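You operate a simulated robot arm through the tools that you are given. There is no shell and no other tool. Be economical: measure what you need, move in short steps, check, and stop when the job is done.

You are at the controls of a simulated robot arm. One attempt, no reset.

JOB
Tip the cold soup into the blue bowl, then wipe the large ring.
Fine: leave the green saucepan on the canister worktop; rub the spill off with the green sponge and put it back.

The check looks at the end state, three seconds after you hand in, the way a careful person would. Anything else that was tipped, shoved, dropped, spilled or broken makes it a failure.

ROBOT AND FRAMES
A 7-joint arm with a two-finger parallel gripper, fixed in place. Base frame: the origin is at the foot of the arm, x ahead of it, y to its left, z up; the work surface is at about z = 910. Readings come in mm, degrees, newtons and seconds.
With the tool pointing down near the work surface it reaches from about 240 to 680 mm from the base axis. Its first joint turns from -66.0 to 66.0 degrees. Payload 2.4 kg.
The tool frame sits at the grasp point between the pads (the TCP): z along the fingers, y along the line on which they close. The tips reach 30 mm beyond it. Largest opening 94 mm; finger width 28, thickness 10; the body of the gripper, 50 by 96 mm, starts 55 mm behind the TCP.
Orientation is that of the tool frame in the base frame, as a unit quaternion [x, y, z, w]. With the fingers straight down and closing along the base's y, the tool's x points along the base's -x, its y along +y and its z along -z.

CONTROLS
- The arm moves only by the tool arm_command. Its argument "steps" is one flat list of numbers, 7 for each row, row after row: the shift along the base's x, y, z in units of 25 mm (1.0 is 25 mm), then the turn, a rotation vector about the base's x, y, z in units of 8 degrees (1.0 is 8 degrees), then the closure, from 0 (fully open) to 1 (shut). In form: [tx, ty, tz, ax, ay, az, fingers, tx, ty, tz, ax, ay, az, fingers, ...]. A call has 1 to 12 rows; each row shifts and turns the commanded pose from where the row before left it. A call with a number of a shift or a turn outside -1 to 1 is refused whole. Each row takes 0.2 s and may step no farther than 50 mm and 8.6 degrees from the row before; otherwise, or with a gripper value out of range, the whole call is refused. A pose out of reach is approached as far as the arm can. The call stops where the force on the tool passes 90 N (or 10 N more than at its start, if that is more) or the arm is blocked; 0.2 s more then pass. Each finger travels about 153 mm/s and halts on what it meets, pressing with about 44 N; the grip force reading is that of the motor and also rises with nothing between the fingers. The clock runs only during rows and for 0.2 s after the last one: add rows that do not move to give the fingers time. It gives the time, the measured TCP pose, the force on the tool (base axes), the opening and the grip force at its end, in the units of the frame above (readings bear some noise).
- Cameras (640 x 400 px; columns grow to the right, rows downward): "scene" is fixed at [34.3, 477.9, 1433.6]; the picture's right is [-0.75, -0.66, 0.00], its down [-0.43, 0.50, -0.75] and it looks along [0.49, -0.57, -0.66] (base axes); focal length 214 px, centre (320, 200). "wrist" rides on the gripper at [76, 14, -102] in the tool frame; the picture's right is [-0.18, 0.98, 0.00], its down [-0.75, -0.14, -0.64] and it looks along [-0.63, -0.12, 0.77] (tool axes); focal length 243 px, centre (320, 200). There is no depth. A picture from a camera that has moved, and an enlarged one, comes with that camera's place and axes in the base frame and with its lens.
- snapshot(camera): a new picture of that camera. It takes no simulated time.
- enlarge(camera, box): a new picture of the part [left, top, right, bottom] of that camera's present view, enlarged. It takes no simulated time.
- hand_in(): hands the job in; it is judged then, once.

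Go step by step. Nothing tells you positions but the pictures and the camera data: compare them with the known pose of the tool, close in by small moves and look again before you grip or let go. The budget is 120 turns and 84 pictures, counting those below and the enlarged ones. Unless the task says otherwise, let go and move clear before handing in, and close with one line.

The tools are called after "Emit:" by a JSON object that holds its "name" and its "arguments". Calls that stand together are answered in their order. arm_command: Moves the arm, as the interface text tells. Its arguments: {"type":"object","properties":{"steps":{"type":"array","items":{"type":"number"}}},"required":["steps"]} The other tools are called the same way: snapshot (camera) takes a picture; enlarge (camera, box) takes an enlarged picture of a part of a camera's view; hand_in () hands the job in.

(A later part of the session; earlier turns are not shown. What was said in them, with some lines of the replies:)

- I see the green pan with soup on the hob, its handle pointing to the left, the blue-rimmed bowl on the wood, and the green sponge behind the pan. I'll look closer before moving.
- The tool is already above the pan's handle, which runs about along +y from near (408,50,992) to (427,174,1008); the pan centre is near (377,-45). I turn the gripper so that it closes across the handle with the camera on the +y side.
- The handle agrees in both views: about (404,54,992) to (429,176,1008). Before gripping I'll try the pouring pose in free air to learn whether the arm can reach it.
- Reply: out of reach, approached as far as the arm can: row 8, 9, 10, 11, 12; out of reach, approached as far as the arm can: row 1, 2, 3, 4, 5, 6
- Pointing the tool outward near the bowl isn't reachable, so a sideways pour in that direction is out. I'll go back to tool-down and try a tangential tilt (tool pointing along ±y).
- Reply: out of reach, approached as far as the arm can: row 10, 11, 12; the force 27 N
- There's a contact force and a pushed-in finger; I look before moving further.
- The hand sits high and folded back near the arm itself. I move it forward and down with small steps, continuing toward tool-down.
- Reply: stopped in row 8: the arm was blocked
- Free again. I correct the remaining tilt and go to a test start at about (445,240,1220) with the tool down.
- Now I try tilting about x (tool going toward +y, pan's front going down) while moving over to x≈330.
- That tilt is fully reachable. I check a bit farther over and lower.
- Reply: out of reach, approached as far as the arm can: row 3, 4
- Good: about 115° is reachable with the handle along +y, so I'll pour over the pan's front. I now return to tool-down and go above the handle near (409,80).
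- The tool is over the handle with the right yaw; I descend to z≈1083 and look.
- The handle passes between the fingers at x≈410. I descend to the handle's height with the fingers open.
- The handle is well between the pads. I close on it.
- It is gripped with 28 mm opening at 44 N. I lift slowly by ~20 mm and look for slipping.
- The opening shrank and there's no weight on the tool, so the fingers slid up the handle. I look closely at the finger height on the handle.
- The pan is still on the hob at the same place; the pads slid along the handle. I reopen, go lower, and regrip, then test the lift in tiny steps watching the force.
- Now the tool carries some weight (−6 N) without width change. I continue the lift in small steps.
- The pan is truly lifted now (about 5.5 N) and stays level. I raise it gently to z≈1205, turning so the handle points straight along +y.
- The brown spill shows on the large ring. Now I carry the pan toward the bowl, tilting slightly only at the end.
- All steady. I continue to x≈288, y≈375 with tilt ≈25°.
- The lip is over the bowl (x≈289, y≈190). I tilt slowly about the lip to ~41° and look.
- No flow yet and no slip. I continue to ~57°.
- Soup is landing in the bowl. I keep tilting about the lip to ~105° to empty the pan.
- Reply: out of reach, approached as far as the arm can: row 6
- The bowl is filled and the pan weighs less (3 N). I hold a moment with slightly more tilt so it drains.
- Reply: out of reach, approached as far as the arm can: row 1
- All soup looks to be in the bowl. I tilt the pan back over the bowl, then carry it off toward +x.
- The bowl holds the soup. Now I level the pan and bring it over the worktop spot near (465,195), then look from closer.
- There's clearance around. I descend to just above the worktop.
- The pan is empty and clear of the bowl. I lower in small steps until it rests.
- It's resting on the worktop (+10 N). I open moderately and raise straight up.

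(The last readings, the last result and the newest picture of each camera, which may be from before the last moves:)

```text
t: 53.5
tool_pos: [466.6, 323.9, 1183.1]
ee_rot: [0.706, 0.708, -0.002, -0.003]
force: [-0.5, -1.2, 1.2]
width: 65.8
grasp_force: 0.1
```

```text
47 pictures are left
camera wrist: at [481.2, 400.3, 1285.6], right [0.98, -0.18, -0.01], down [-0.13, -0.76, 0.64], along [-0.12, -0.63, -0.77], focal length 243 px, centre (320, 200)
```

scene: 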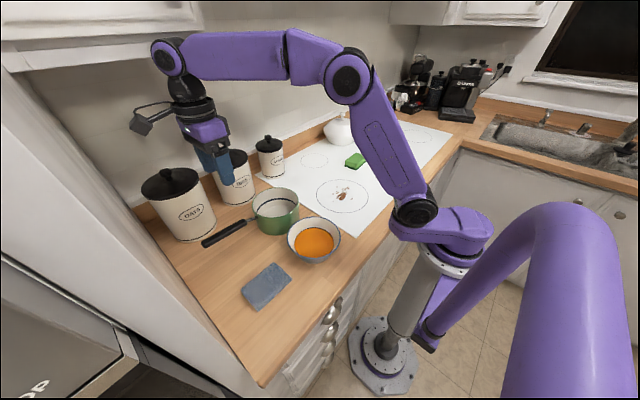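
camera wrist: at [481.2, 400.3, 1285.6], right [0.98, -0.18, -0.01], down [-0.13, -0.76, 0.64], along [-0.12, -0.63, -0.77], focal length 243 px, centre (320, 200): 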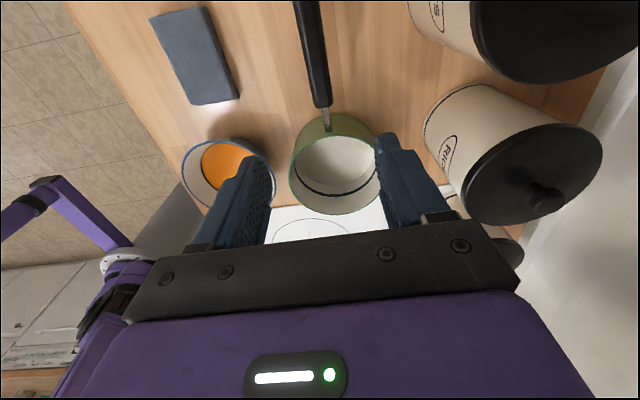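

The pan sits on the worktop. Next the sponge near (465,-269): I move across at height and look at it with the wrist camera.

Emit:
{"name": "arm_command", "arguments": {"steps": [0, -1, 0, 0, 0, 0, 0, 0, -1, 0, 0, 0, 0, 0, 0, -1, 0, 0, 0, 0, 0, 0, -1, 0, 0, 0, 0, 0, 0, -1, 0, 0, 0, 0, 0, 0, -1, 0, 0, 0, 0, 0, 0, -1, 0, 0, 0, 0, 0, 0, -1, 0, 0, 0, 0, 0, 0, -1, 0, 0, 0, 0, 0, 0, -1, 0, 0, 0, 0, 0, 0, -1, 0, 0, 0, 0, 0, 0, -1, 0, 0, 0, 0, 0]}}

Emit:
{"name": "arm_command", "arguments": {"steps": [0, -1, 0, 0, 0, 0, 0, 0, -1, 0, 0, 0, 0, 0, 0, -1, 0, 0, 0, 0, 0, 0, -1, 0, 0, 0, 0, 0]}}

Emit:
{"name": "snapshot", "arguments": {"camera": "wrist"}}

Emit:
{"name": "enlarge", "arguments": {"camera": "scene", "box": [300, 130, 420, 205]}}

```text
t: 56.1
tool_pos: [466.8, 24.6, 1182.4]
ee_rot: [0.706, 0.708, -0.002, -0.005]
force: [0.8, 0.1, -1.3]
width: 93.8
grasp_force: 0.0
```

```text
t: 57.1
tool_pos: [466.3, -77.2, 1183.0]
ee_rot: [0.705, 0.709, -0.002, -0.004]
force: [0.6, -0.5, 0.6]
width: 93.7
grasp_force: 0.0
```

```text
46 pictures are left
camera wrist: at [480.7, -0.3, 1285.6], right [0.98, -0.18, -0.01], down [-0.13, -0.76, 0.64], along [-0.12, -0.63, -0.77], focal length 243 px, centre (320, 200)
```

wrist: 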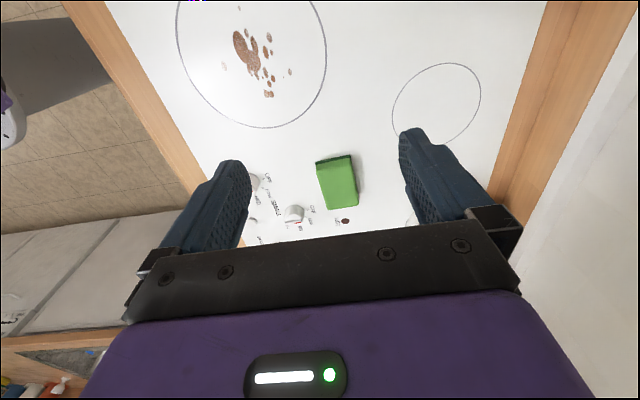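

```text
5.33 times, centred on (360, 168) of scene
camera zoom: at [34.3, 477.9, 1433.6], right [-0.75, -0.66, 0.0], down [-0.43, 0.5, -0.75], along [0.49, -0.57, -0.66], focal length 1144 px, centre (107, 373)
```

zoom: 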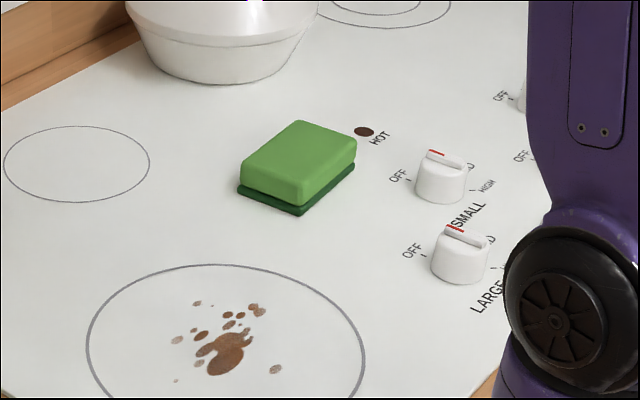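

The sponge is about 60×98 mm, centred near (465,-267), its long side along y; the spill is a main blot and droplets within the ring. I go above the sponge and align.

Emit:
{"name": "arm_command", "arguments": {"steps": [0, -0.95, 0, 0, 0, 0.22, 0, 0, -0.95, 0, 0, 0, 0.22, 0, 0, -0.95, 0, 0, 0, 0, 0, 0, -0.95, 0, 0, 0, 0, 0, 0, -0.95, -0.5, 0, 0, 0, 0, 0, -0.95, -0.5, 0, 0, 0, 0, 0, -0.95, -1, 0, 0, 0, 0, 0, -0.9, -1, 0, 0, 0, 0, 0, 0, -1, 0, 0, 0, 0, 0, 0, -1, 0, 0, 0, 0, 0, 0, -1, 0, 0, 0, 0, 0, 0, -1, 0, 0, 0, 0]}}

Emit:
{"name": "snapshot", "arguments": {"camera": "wrist"}}

Emit:
{"name": "enlarge", "arguments": {"camera": "scene", "box": [300, 110, 420, 185]}}

```text
t: 59.7
tool_pos: [465.3, -264.5, 1005.1]
ee_rot: [0.684, 0.73, -0.002, -0.003]
force: [-0.3, -0.1, 0.4]
width: 94.2
grasp_force: 0.1
```

```text
44 pictures are left
camera wrist: at [475.2, -187.7, 1109.1], right [0.99, -0.12, -0.01], down [-0.09, -0.76, 0.64], along [-0.08, -0.64, -0.77], focal length 243 px, centre (320, 200)
```

wrist: 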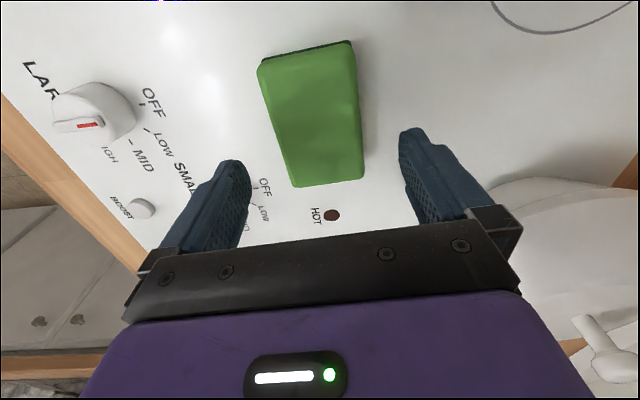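

```text
5.33 times, centred on (360, 148) of scene
camera zoom: at [34.3, 477.9, 1433.6], right [-0.75, -0.66, 0.0], down [-0.43, 0.5, -0.75], along [0.49, -0.57, -0.66], focal length 1144 px, centre (107, 480)
```

zoom: 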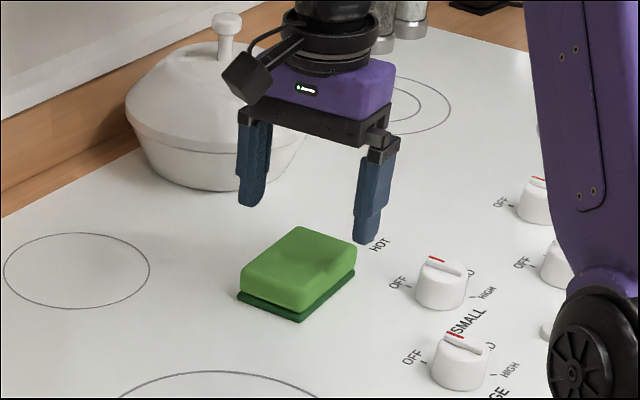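

Sponge centre reads (464,-262), well between the fingers. I descend so the tips stop a few mm above the hob and grip it.

Emit:
{"name": "arm_command", "arguments": {"steps": [0, 0, -0.8, 0, 0, 0, 0, 0, 0, -0.8, 0, 0, 0, 0, 0, 0, -0.6, 0, 0, 0, 0, 0, 0, 0, 0, 0, 0, 0]}}

Emit:
{"name": "enlarge", "arguments": {"camera": "scene", "box": [300, 110, 420, 185]}}

```text
t: 60.7
tool_pos: [466.8, -264.6, 948.9]
ee_rot: [0.684, 0.73, -0.003, -0.003]
force: [0.2, -0.3, 0.4]
width: 94.0
grasp_force: 0.1
```

```text
5.33 times, centred on (360, 148) of scene
camera zoom: at [34.3, 477.9, 1433.6], right [-0.75, -0.66, 0.0], down [-0.43, 0.5, -0.75], along [0.49, -0.57, -0.66], focal length 1144 px, centre (107, 480)
```

zoom: 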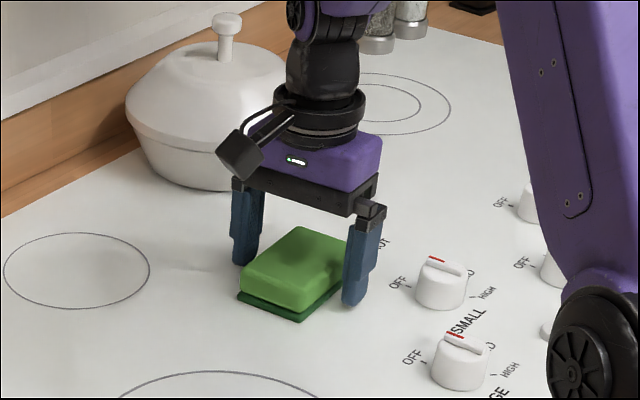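

Emit:
{"name": "arm_command", "arguments": {"steps": [0, 0, 0, 0, 0, 0, 0.3, 0, 0, 0, 0, 0, 0, 0.6, 0, 0, 0, 0, 0, 0, 1, 0, 0, 0, 0, 0, 0, 1, 0, 0, 0, 0, 0, 0, 1]}}

Emit:
{"name": "enlarge", "arguments": {"camera": "scene", "box": [300, 110, 420, 185]}}

```text
t: 61.9
tool_pos: [465.6, -262.1, 949.5]
ee_rot: [0.684, 0.729, -0.002, -0.003]
force: [-0.3, -0.9, -0.2]
width: 64.8
grasp_force: 44.3
```

```text
5.33 times, centred on (360, 148) of scene
camera zoom: at [34.3, 477.9, 1433.6], right [-0.75, -0.66, 0.0], down [-0.43, 0.5, -0.75], along [0.49, -0.57, -0.66], focal length 1144 px, centre (107, 480)
```

zoom: 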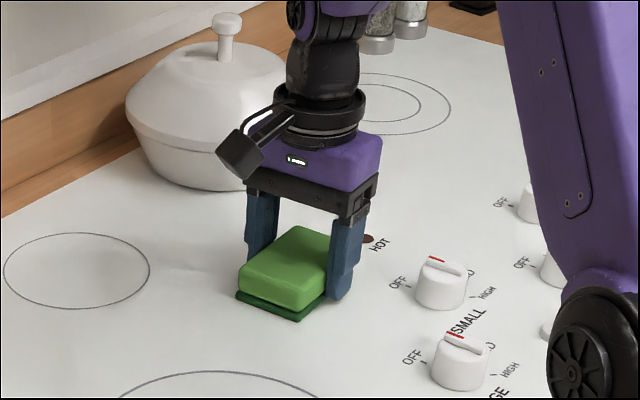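

It's gripped (65 mm). I lift 30 mm and carry it over the spill around (372,-50).

Emit:
{"name": "arm_command", "arguments": {"steps": [0, 0, 0.6, 0, 0, 0, 1, 0, 0, 0.6, 0, 0, 0, 1, -0.36, 0.8, 0, 0, 0, 0, 1, -0.36, 0.8, 0, 0, 0, 0, 1, -0.36, 0.8, 0, 0, 0, 0, 1, -0.36, 0.8, 0, 0, 0, 0, 1, -0.36, 0.8, 0, 0, 0, 0, 1, -0.36, 0.8, 0, 0, 0, 0, 1, -0.36, 0.8, 0, 0, 0, 0, 1, -0.36, 0.8, 0, 0, 0, 0, 1, -0.36, 0.8, 0, 0, 0, 0, 1, -0.36, 0.8, 0, 0, 0, 0, 1]}}

Emit:
{"name": "enlarge", "arguments": {"camera": "scene", "box": [270, 120, 430, 220]}}

```text
t: 64.5
tool_pos: [375.6, -62.4, 981.4]
ee_rot: [0.684, 0.729, -0.003, -0.003]
force: [0.6, 0.4, -0.4]
width: 64.9
grasp_force: 44.0
```

```text
4.00 times, centred on (350, 170) of scene
camera zoom: at [34.3, 477.9, 1433.6], right [-0.75, -0.66, 0.0], down [-0.43, 0.5, -0.75], along [0.49, -0.57, -0.66], focal length 858 px, centre (200, 320)
```

zoom: 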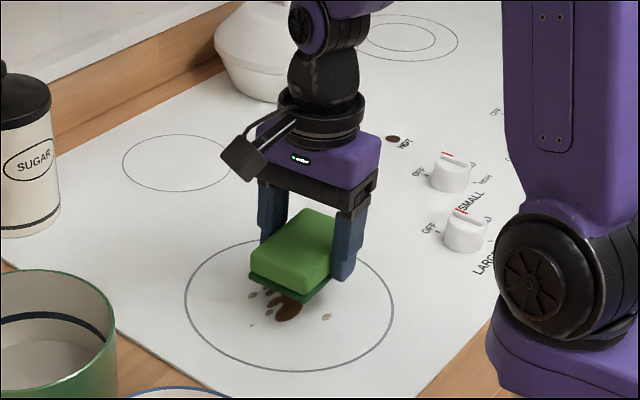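

The sponge hangs over the spill. I lower it until light contact.

Emit:
{"name": "arm_command", "arguments": {"steps": [0, 0, -0.7, 0, 0, 0, 1, 0, 0, -0.5, 0, 0, 0, 1, 0, 0, -0.1, 0, 0, 0, 1]}}

Emit:
{"name": "arm_command", "arguments": {"steps": [0, 0, -0.12, 0, 0, 0, 1]}}

```text
t: 65.3
tool_pos: [376.0, -63.4, 950.3]
ee_rot: [0.683, 0.73, -0.002, -0.004]
force: [0.0, -0.4, 3.0]
width: 65.0
grasp_force: 44.2
```

```text
t: 65.7
tool_pos: [376.2, -64.4, 949.5]
ee_rot: [0.684, 0.73, -0.001, -0.001]
force: [-14.0, 5.3, 75.5]
width: 64.8
grasp_force: 43.6
```

Contact is stiff (75 N); I ease off and make a first test stroke.

Emit:
{"name": "arm_command", "arguments": {"steps": [0, 0, 0.09, 0, 0, 0, 1, 0, 0, 0, 0, 0, 0, 1]}}

Emit:
{"name": "arm_command", "arguments": {"steps": [0, 0.6, 0, 0, 0, 0, 1, 0, 0.6, 0, 0, 0, 0, 1, 0, 0.6, 0, 0, 0, 0, 1, 0, 0.6, 0, 0, 0, 0, 1]}}

Emit:
{"name": "enlarge", "arguments": {"camera": "scene", "box": [270, 120, 430, 220]}}

```text
t: 66.3
tool_pos: [376.3, -64.4, 949.9]
ee_rot: [0.684, 0.729, -0.002, -0.003]
force: [-3.3, 0.9, 25.4]
width: 64.8
grasp_force: 44.1
```

```text
t: 67.3
tool_pos: [376.9, -4.6, 949.5]
ee_rot: [0.683, 0.73, -0.003, -0.003]
force: [1.5, -11.5, 12.8]
width: 64.9
grasp_force: 44.3
```

```text
4.00 times, centred on (350, 170) of scene
camera zoom: at [34.2, 477.6, 1433.7], right [-0.75, -0.66, 0.0], down [-0.43, 0.5, -0.75], along [0.49, -0.57, -0.66], focal length 858 px, centre (200, 320)
```

zoom: 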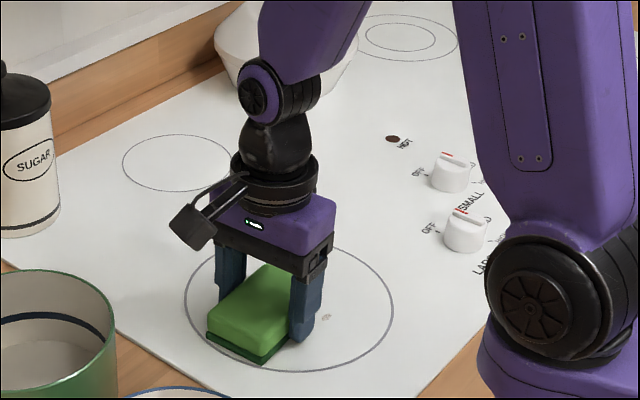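

The wipe removes the marks. I continue with back-and-forth strokes over the whole spill area.

Emit:
{"name": "arm_command", "arguments": {"steps": [0, -0.8, 0, 0, 0, 0, 1, 0, -0.8, 0, 0, 0, 0, 1, 0, -0.8, 0, 0, 0, 0, 1, 0, -0.8, 0, 0, 0, 0, 1, 0, -0.8, 0, 0, 0, 0, 1, -0.7, 0, 0, 0, 0, 0, 1, -0.6, 0, 0, 0, 0, 0, 1, 0, 0.8, 0, 0, 0, 0, 1, 0, 0.8, 0, 0, 0, 0, 1, 0, 0.8, 0, 0, 0, 0, 1, 0, 0.8, 0, 0, 0, 0, 1, 0, 0.8, 0, 0, 0, 0, 1]}}

Emit:
{"name": "arm_command", "arguments": {"steps": [0.9, 0, 0, 0, 0, 0, 1, 0.9, 0, 0, 0, 0, 0, 1, 0.8, 0, 0, 0, 0, 0, 1, 0, -0.8, 0, 0, 0, 0, 1, 0, -0.8, 0, 0, 0, 0, 1, 0, -0.8, 0, 0, 0, 0, 1, 0, -0.8, 0, 0, 0, 0, 1, 0, -0.8, 0, 0, 0, 0, 1]}}

Emit:
{"name": "enlarge", "arguments": {"camera": "scene", "box": [270, 120, 430, 220]}}

```text
t: 69.9
tool_pos: [342.9, -4.7, 949.2]
ee_rot: [0.684, 0.729, -0.002, -0.002]
force: [5.5, -22.4, 26.4]
width: 64.6
grasp_force: 44.2
```

```text
t: 70.3
tool_pos: [344.8, -2.7, 949.3]
ee_rot: [0.686, 0.727, -0.013, -0.02]
force: [-20.3, -1.5, 46.6]
width: 64.8
grasp_force: 43.8
stopped in row 1: the force on the tool passed its limit (the readings are from after the stop); the commanded pose is now the measured one
```

```text
4.00 times, centred on (350, 170) of scene
camera zoom: at [33.1, 477.9, 1433.6], right [-0.75, -0.66, 0.0], down [-0.43, 0.5, -0.75], along [0.49, -0.57, -0.66], focal length 858 px, centre (200, 320)
```

zoom: 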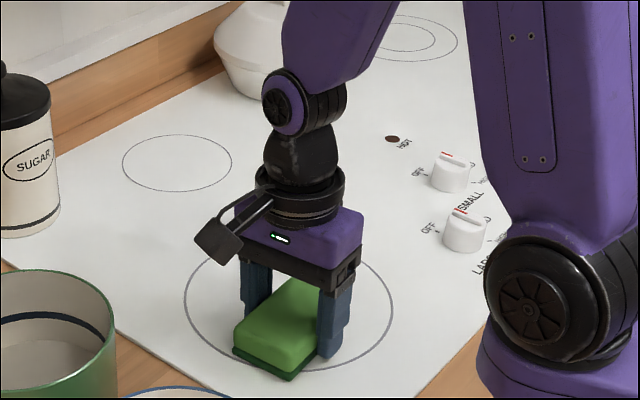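

The +x move dug the edge in; I raise, level the tool, shift to the x≈410 lane in the air and lower again.

Emit:
{"name": "arm_command", "arguments": {"steps": [0, 0, 0.3, 0, 0, 0, 1, 0, 0, 0.3, -0.06, -0.34, 0, 1, 0.9, 0, 0, 0, 0, 0, 1, 0.9, 0, 0, 0, 0, 0, 1, 0.8, 0, 0, 0, 0, 0, 1, 0, 0, 0, 0, 0, 0, 1]}}

Emit:
{"name": "enlarge", "arguments": {"camera": "scene", "box": [270, 120, 430, 220]}}

```text
t: 71.7
tool_pos: [412.2, -3.1, 963.4]
ee_rot: [0.686, 0.728, 0.001, 0.001]
force: [-0.6, 0.1, -0.7]
width: 64.8
grasp_force: 43.6
```

```text
4.00 times, centred on (350, 170) of scene
camera zoom: at [34.3, 477.9, 1433.6], right [-0.75, -0.66, 0.0], down [-0.43, 0.5, -0.75], along [0.49, -0.57, -0.66], focal length 858 px, centre (200, 320)
```

zoom: 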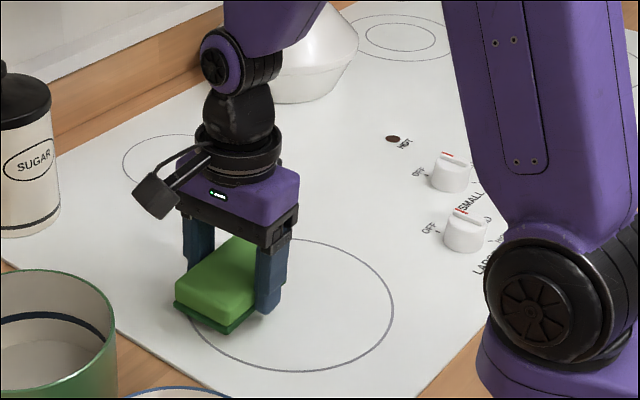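

The exposed area looks clean. I do the last lane at x≈410.

Emit:
{"name": "arm_command", "arguments": {"steps": [0, 0, -0.4, 0, 0, 0, 1, 0, 0, -0.16, 0, 0, 0, 1, 0, 0, 0, 0, 0, 0, 1]}}

Emit:
{"name": "arm_command", "arguments": {"steps": [0, -0.6, 0, 0, 0, 0, 1, 0, -0.8, 0, 0, 0, 0, 1, 0, -0.8, 0, 0, 0, 0, 1, 0, -0.8, 0, 0, 0, 0, 1, 0, -0.8, 0, 0, 0, 0, 1, 0, -0.8, 0, 0, 0, 0, 1]}}

```text
t: 72.5
tool_pos: [412.6, -2.9, 947.8]
ee_rot: [0.686, 0.728, 0.001, 0.001]
force: [-0.4, 0.2, 11.6]
width: 64.8
grasp_force: 43.8
```

```text
t: 73.9
tool_pos: [410.9, -117.3, 947.9]
ee_rot: [0.686, 0.727, 0.0, 0.0]
force: [-1.2, 15.9, 18.6]
width: 64.9
grasp_force: 44.4
```

I lift and move toward the sponge's home to inspect the ring.

Emit:
{"name": "arm_command", "arguments": {"steps": [0, 0, 0.6, 0, 0, 0, 1, 0, 0, 0.7, 0, 0, 0, 1, 0.37, -0.8, 0, 0, 0, 0, 1, 0.37, -0.8, 0, 0, 0, 0, 1, 0.37, -0.8, 0, 0, 0, 0, 1, 0.37, -0.8, 0, 0, 0, 0, 1]}}

Emit:
{"name": "enlarge", "arguments": {"camera": "scene", "box": [270, 120, 430, 220]}}

Emit:
{"name": "enlarge", "arguments": {"camera": "scene", "box": [310, 170, 374, 220]}}

```text
t: 75.3
tool_pos: [448.8, -199.6, 980.3]
ee_rot: [0.686, 0.727, 0.0, 0.0]
force: [0.7, -0.1, 0.3]
width: 65.0
grasp_force: 43.9
```

```text
4.00 times, centred on (350, 170) of scene
camera zoom: at [34.3, 477.9, 1433.6], right [-0.75, -0.66, 0.0], down [-0.43, 0.5, -0.75], along [0.49, -0.57, -0.66], focal length 858 px, centre (200, 320)
```

zoom: 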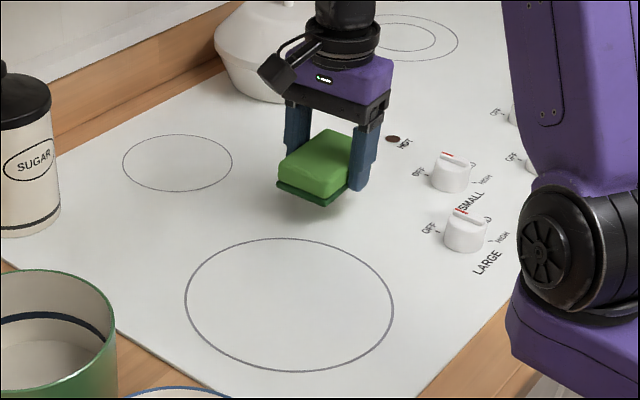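

```text
8.00 times, centred on (342, 195) of scene
camera zoom: at [34.3, 477.9, 1433.6], right [-0.75, -0.66, 0.0], down [-0.43, 0.5, -0.75], along [0.49, -0.57, -0.66], focal length 1716 px, centre (144, 240)
```

zoom: 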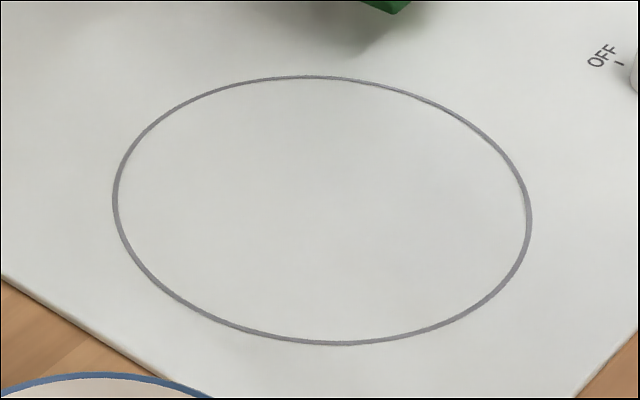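

The ring is spotless. I bring the sponge back to (466,-262) and lower it.

Emit:
{"name": "arm_command", "arguments": {"steps": [0.23, -0.84, 0, 0, 0, 0, 1, 0.23, -0.84, 0, 0, 0, 0, 1, 0.23, -0.84, 0, 0, 0, 0, 1, 0, 0, -0.6, 0, 0, 0, 1, 0, 0, -0.5, 0, 0, 0, 1, 0, 0, -0.1, 0, 0, 0, 1]}}

Emit:
{"name": "arm_command", "arguments": {"steps": [0, 0, -0.06, 0, 0, 0, 1]}}

```text
t: 76.7
tool_pos: [466.6, -262.0, 949.8]
ee_rot: [0.687, 0.727, 0.001, 0.001]
force: [-0.3, -0.5, 0.0]
width: 64.9
grasp_force: 43.8
```

```text
t: 77.1
tool_pos: [466.8, -261.5, 950.1]
ee_rot: [0.686, 0.728, 0.0, 0.0]
force: [0.8, -0.9, -0.6]
width: 64.7
grasp_force: 44.0
```

Emit:
{"name": "arm_command", "arguments": {"steps": [0, 0, -0.06, 0, 0, 0, 1]}}

Emit:
{"name": "arm_command", "arguments": {"steps": [0, 0, -0.04, 0, 0, 0, 1]}}

```text
t: 77.5
tool_pos: [466.6, -261.5, 948.7]
ee_rot: [0.686, 0.727, 0.001, 0.001]
force: [-1.3, 0.9, 2.1]
width: 64.7
grasp_force: 43.9
```

```text
t: 77.9
tool_pos: [466.9, -262.8, 948.2]
ee_rot: [0.686, 0.728, 0.001, 0.001]
force: [-0.3, -0.2, 8.6]
width: 64.7
grasp_force: 43.9
```

The sponge touches the hob at its old place. I open and rise clear.

Emit:
{"name": "arm_command", "arguments": {"steps": [0, 0, 0, 0, 0, 0, 0.15, 0, 0, 0, 0, 0, 0, 0, 0, 0, 0, 0, 0, 0, 0, 0, 0, 0.5, 0, 0, 0, 0, 0, 0, 1, 0, 0, 0, 0, 0, 0, 1, 0, 0, 0, 0, 0, 0, 1, 0, 0, 0, 0, 0, 0, 1, 0, 0, 0, 0, 0, 0, 1, 0, 0, 0, 0, 0, 0, 1, 0, 0, 0, 0, 0, 0, 1, 0, 0, 0, 0, 0, 0, 1, 0, 0, 0, 0]}}

Emit:
{"name": "snapshot", "arguments": {"camera": "scene"}}

Emit:
{"name": "enlarge", "arguments": {"camera": "scene", "box": [300, 130, 420, 205]}}

Emit:
{"name": "enlarge", "arguments": {"camera": "scene", "box": [180, 170, 372, 290]}}

```text
t: 80.5
tool_pos: [466.9, -263.1, 1159.4]
ee_rot: [0.686, 0.728, 0.001, 0.001]
force: [0.9, 0.2, 0.1]
width: 94.1
grasp_force: 0.1
```

```text
34 pictures are left
```

scene: 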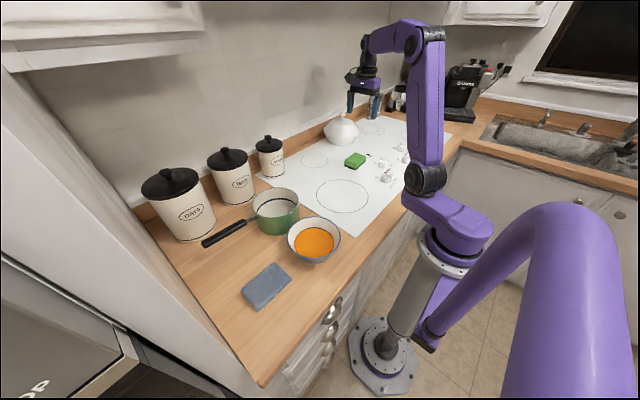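

```text
5.33 times, centred on (360, 168) of scene
camera zoom: at [34.3, 477.9, 1433.6], right [-0.75, -0.66, 0.0], down [-0.43, 0.5, -0.75], along [0.49, -0.57, -0.66], focal length 1144 px, centre (107, 373)
```

zoom: 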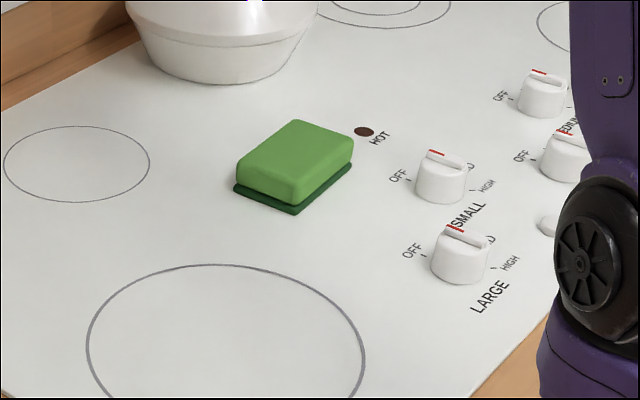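

```text
3.33 times, centred on (276, 230) of scene
camera zoom: at [34.3, 477.9, 1433.6], right [-0.75, -0.66, 0.0], down [-0.43, 0.5, -0.75], along [0.49, -0.57, -0.66], focal length 715 px, centre (467, 100)
```

zoom: 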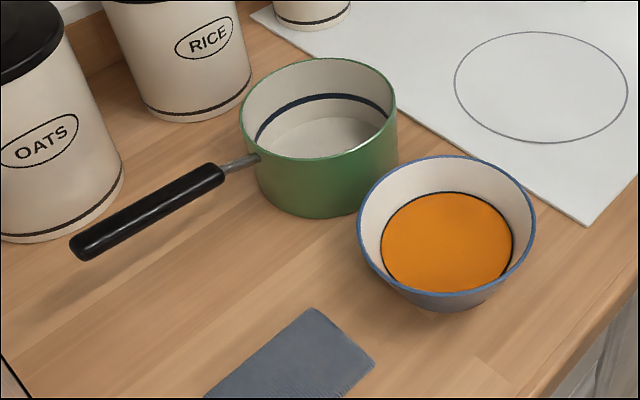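

The soup is all in the bowl, the pan is empty on the worktop, the ring is clean and the sponge is back in its place. Nothing else has moved and the arm is clear, so I hand in.

Emit:
{"name": "hand_in", "arguments": {}}

```text
The job is handed in.
```

The soup is in the blue bowl, the empty green saucepan is on the canister worktop, the large ring is wiped clean, and the green sponge is back in its place.
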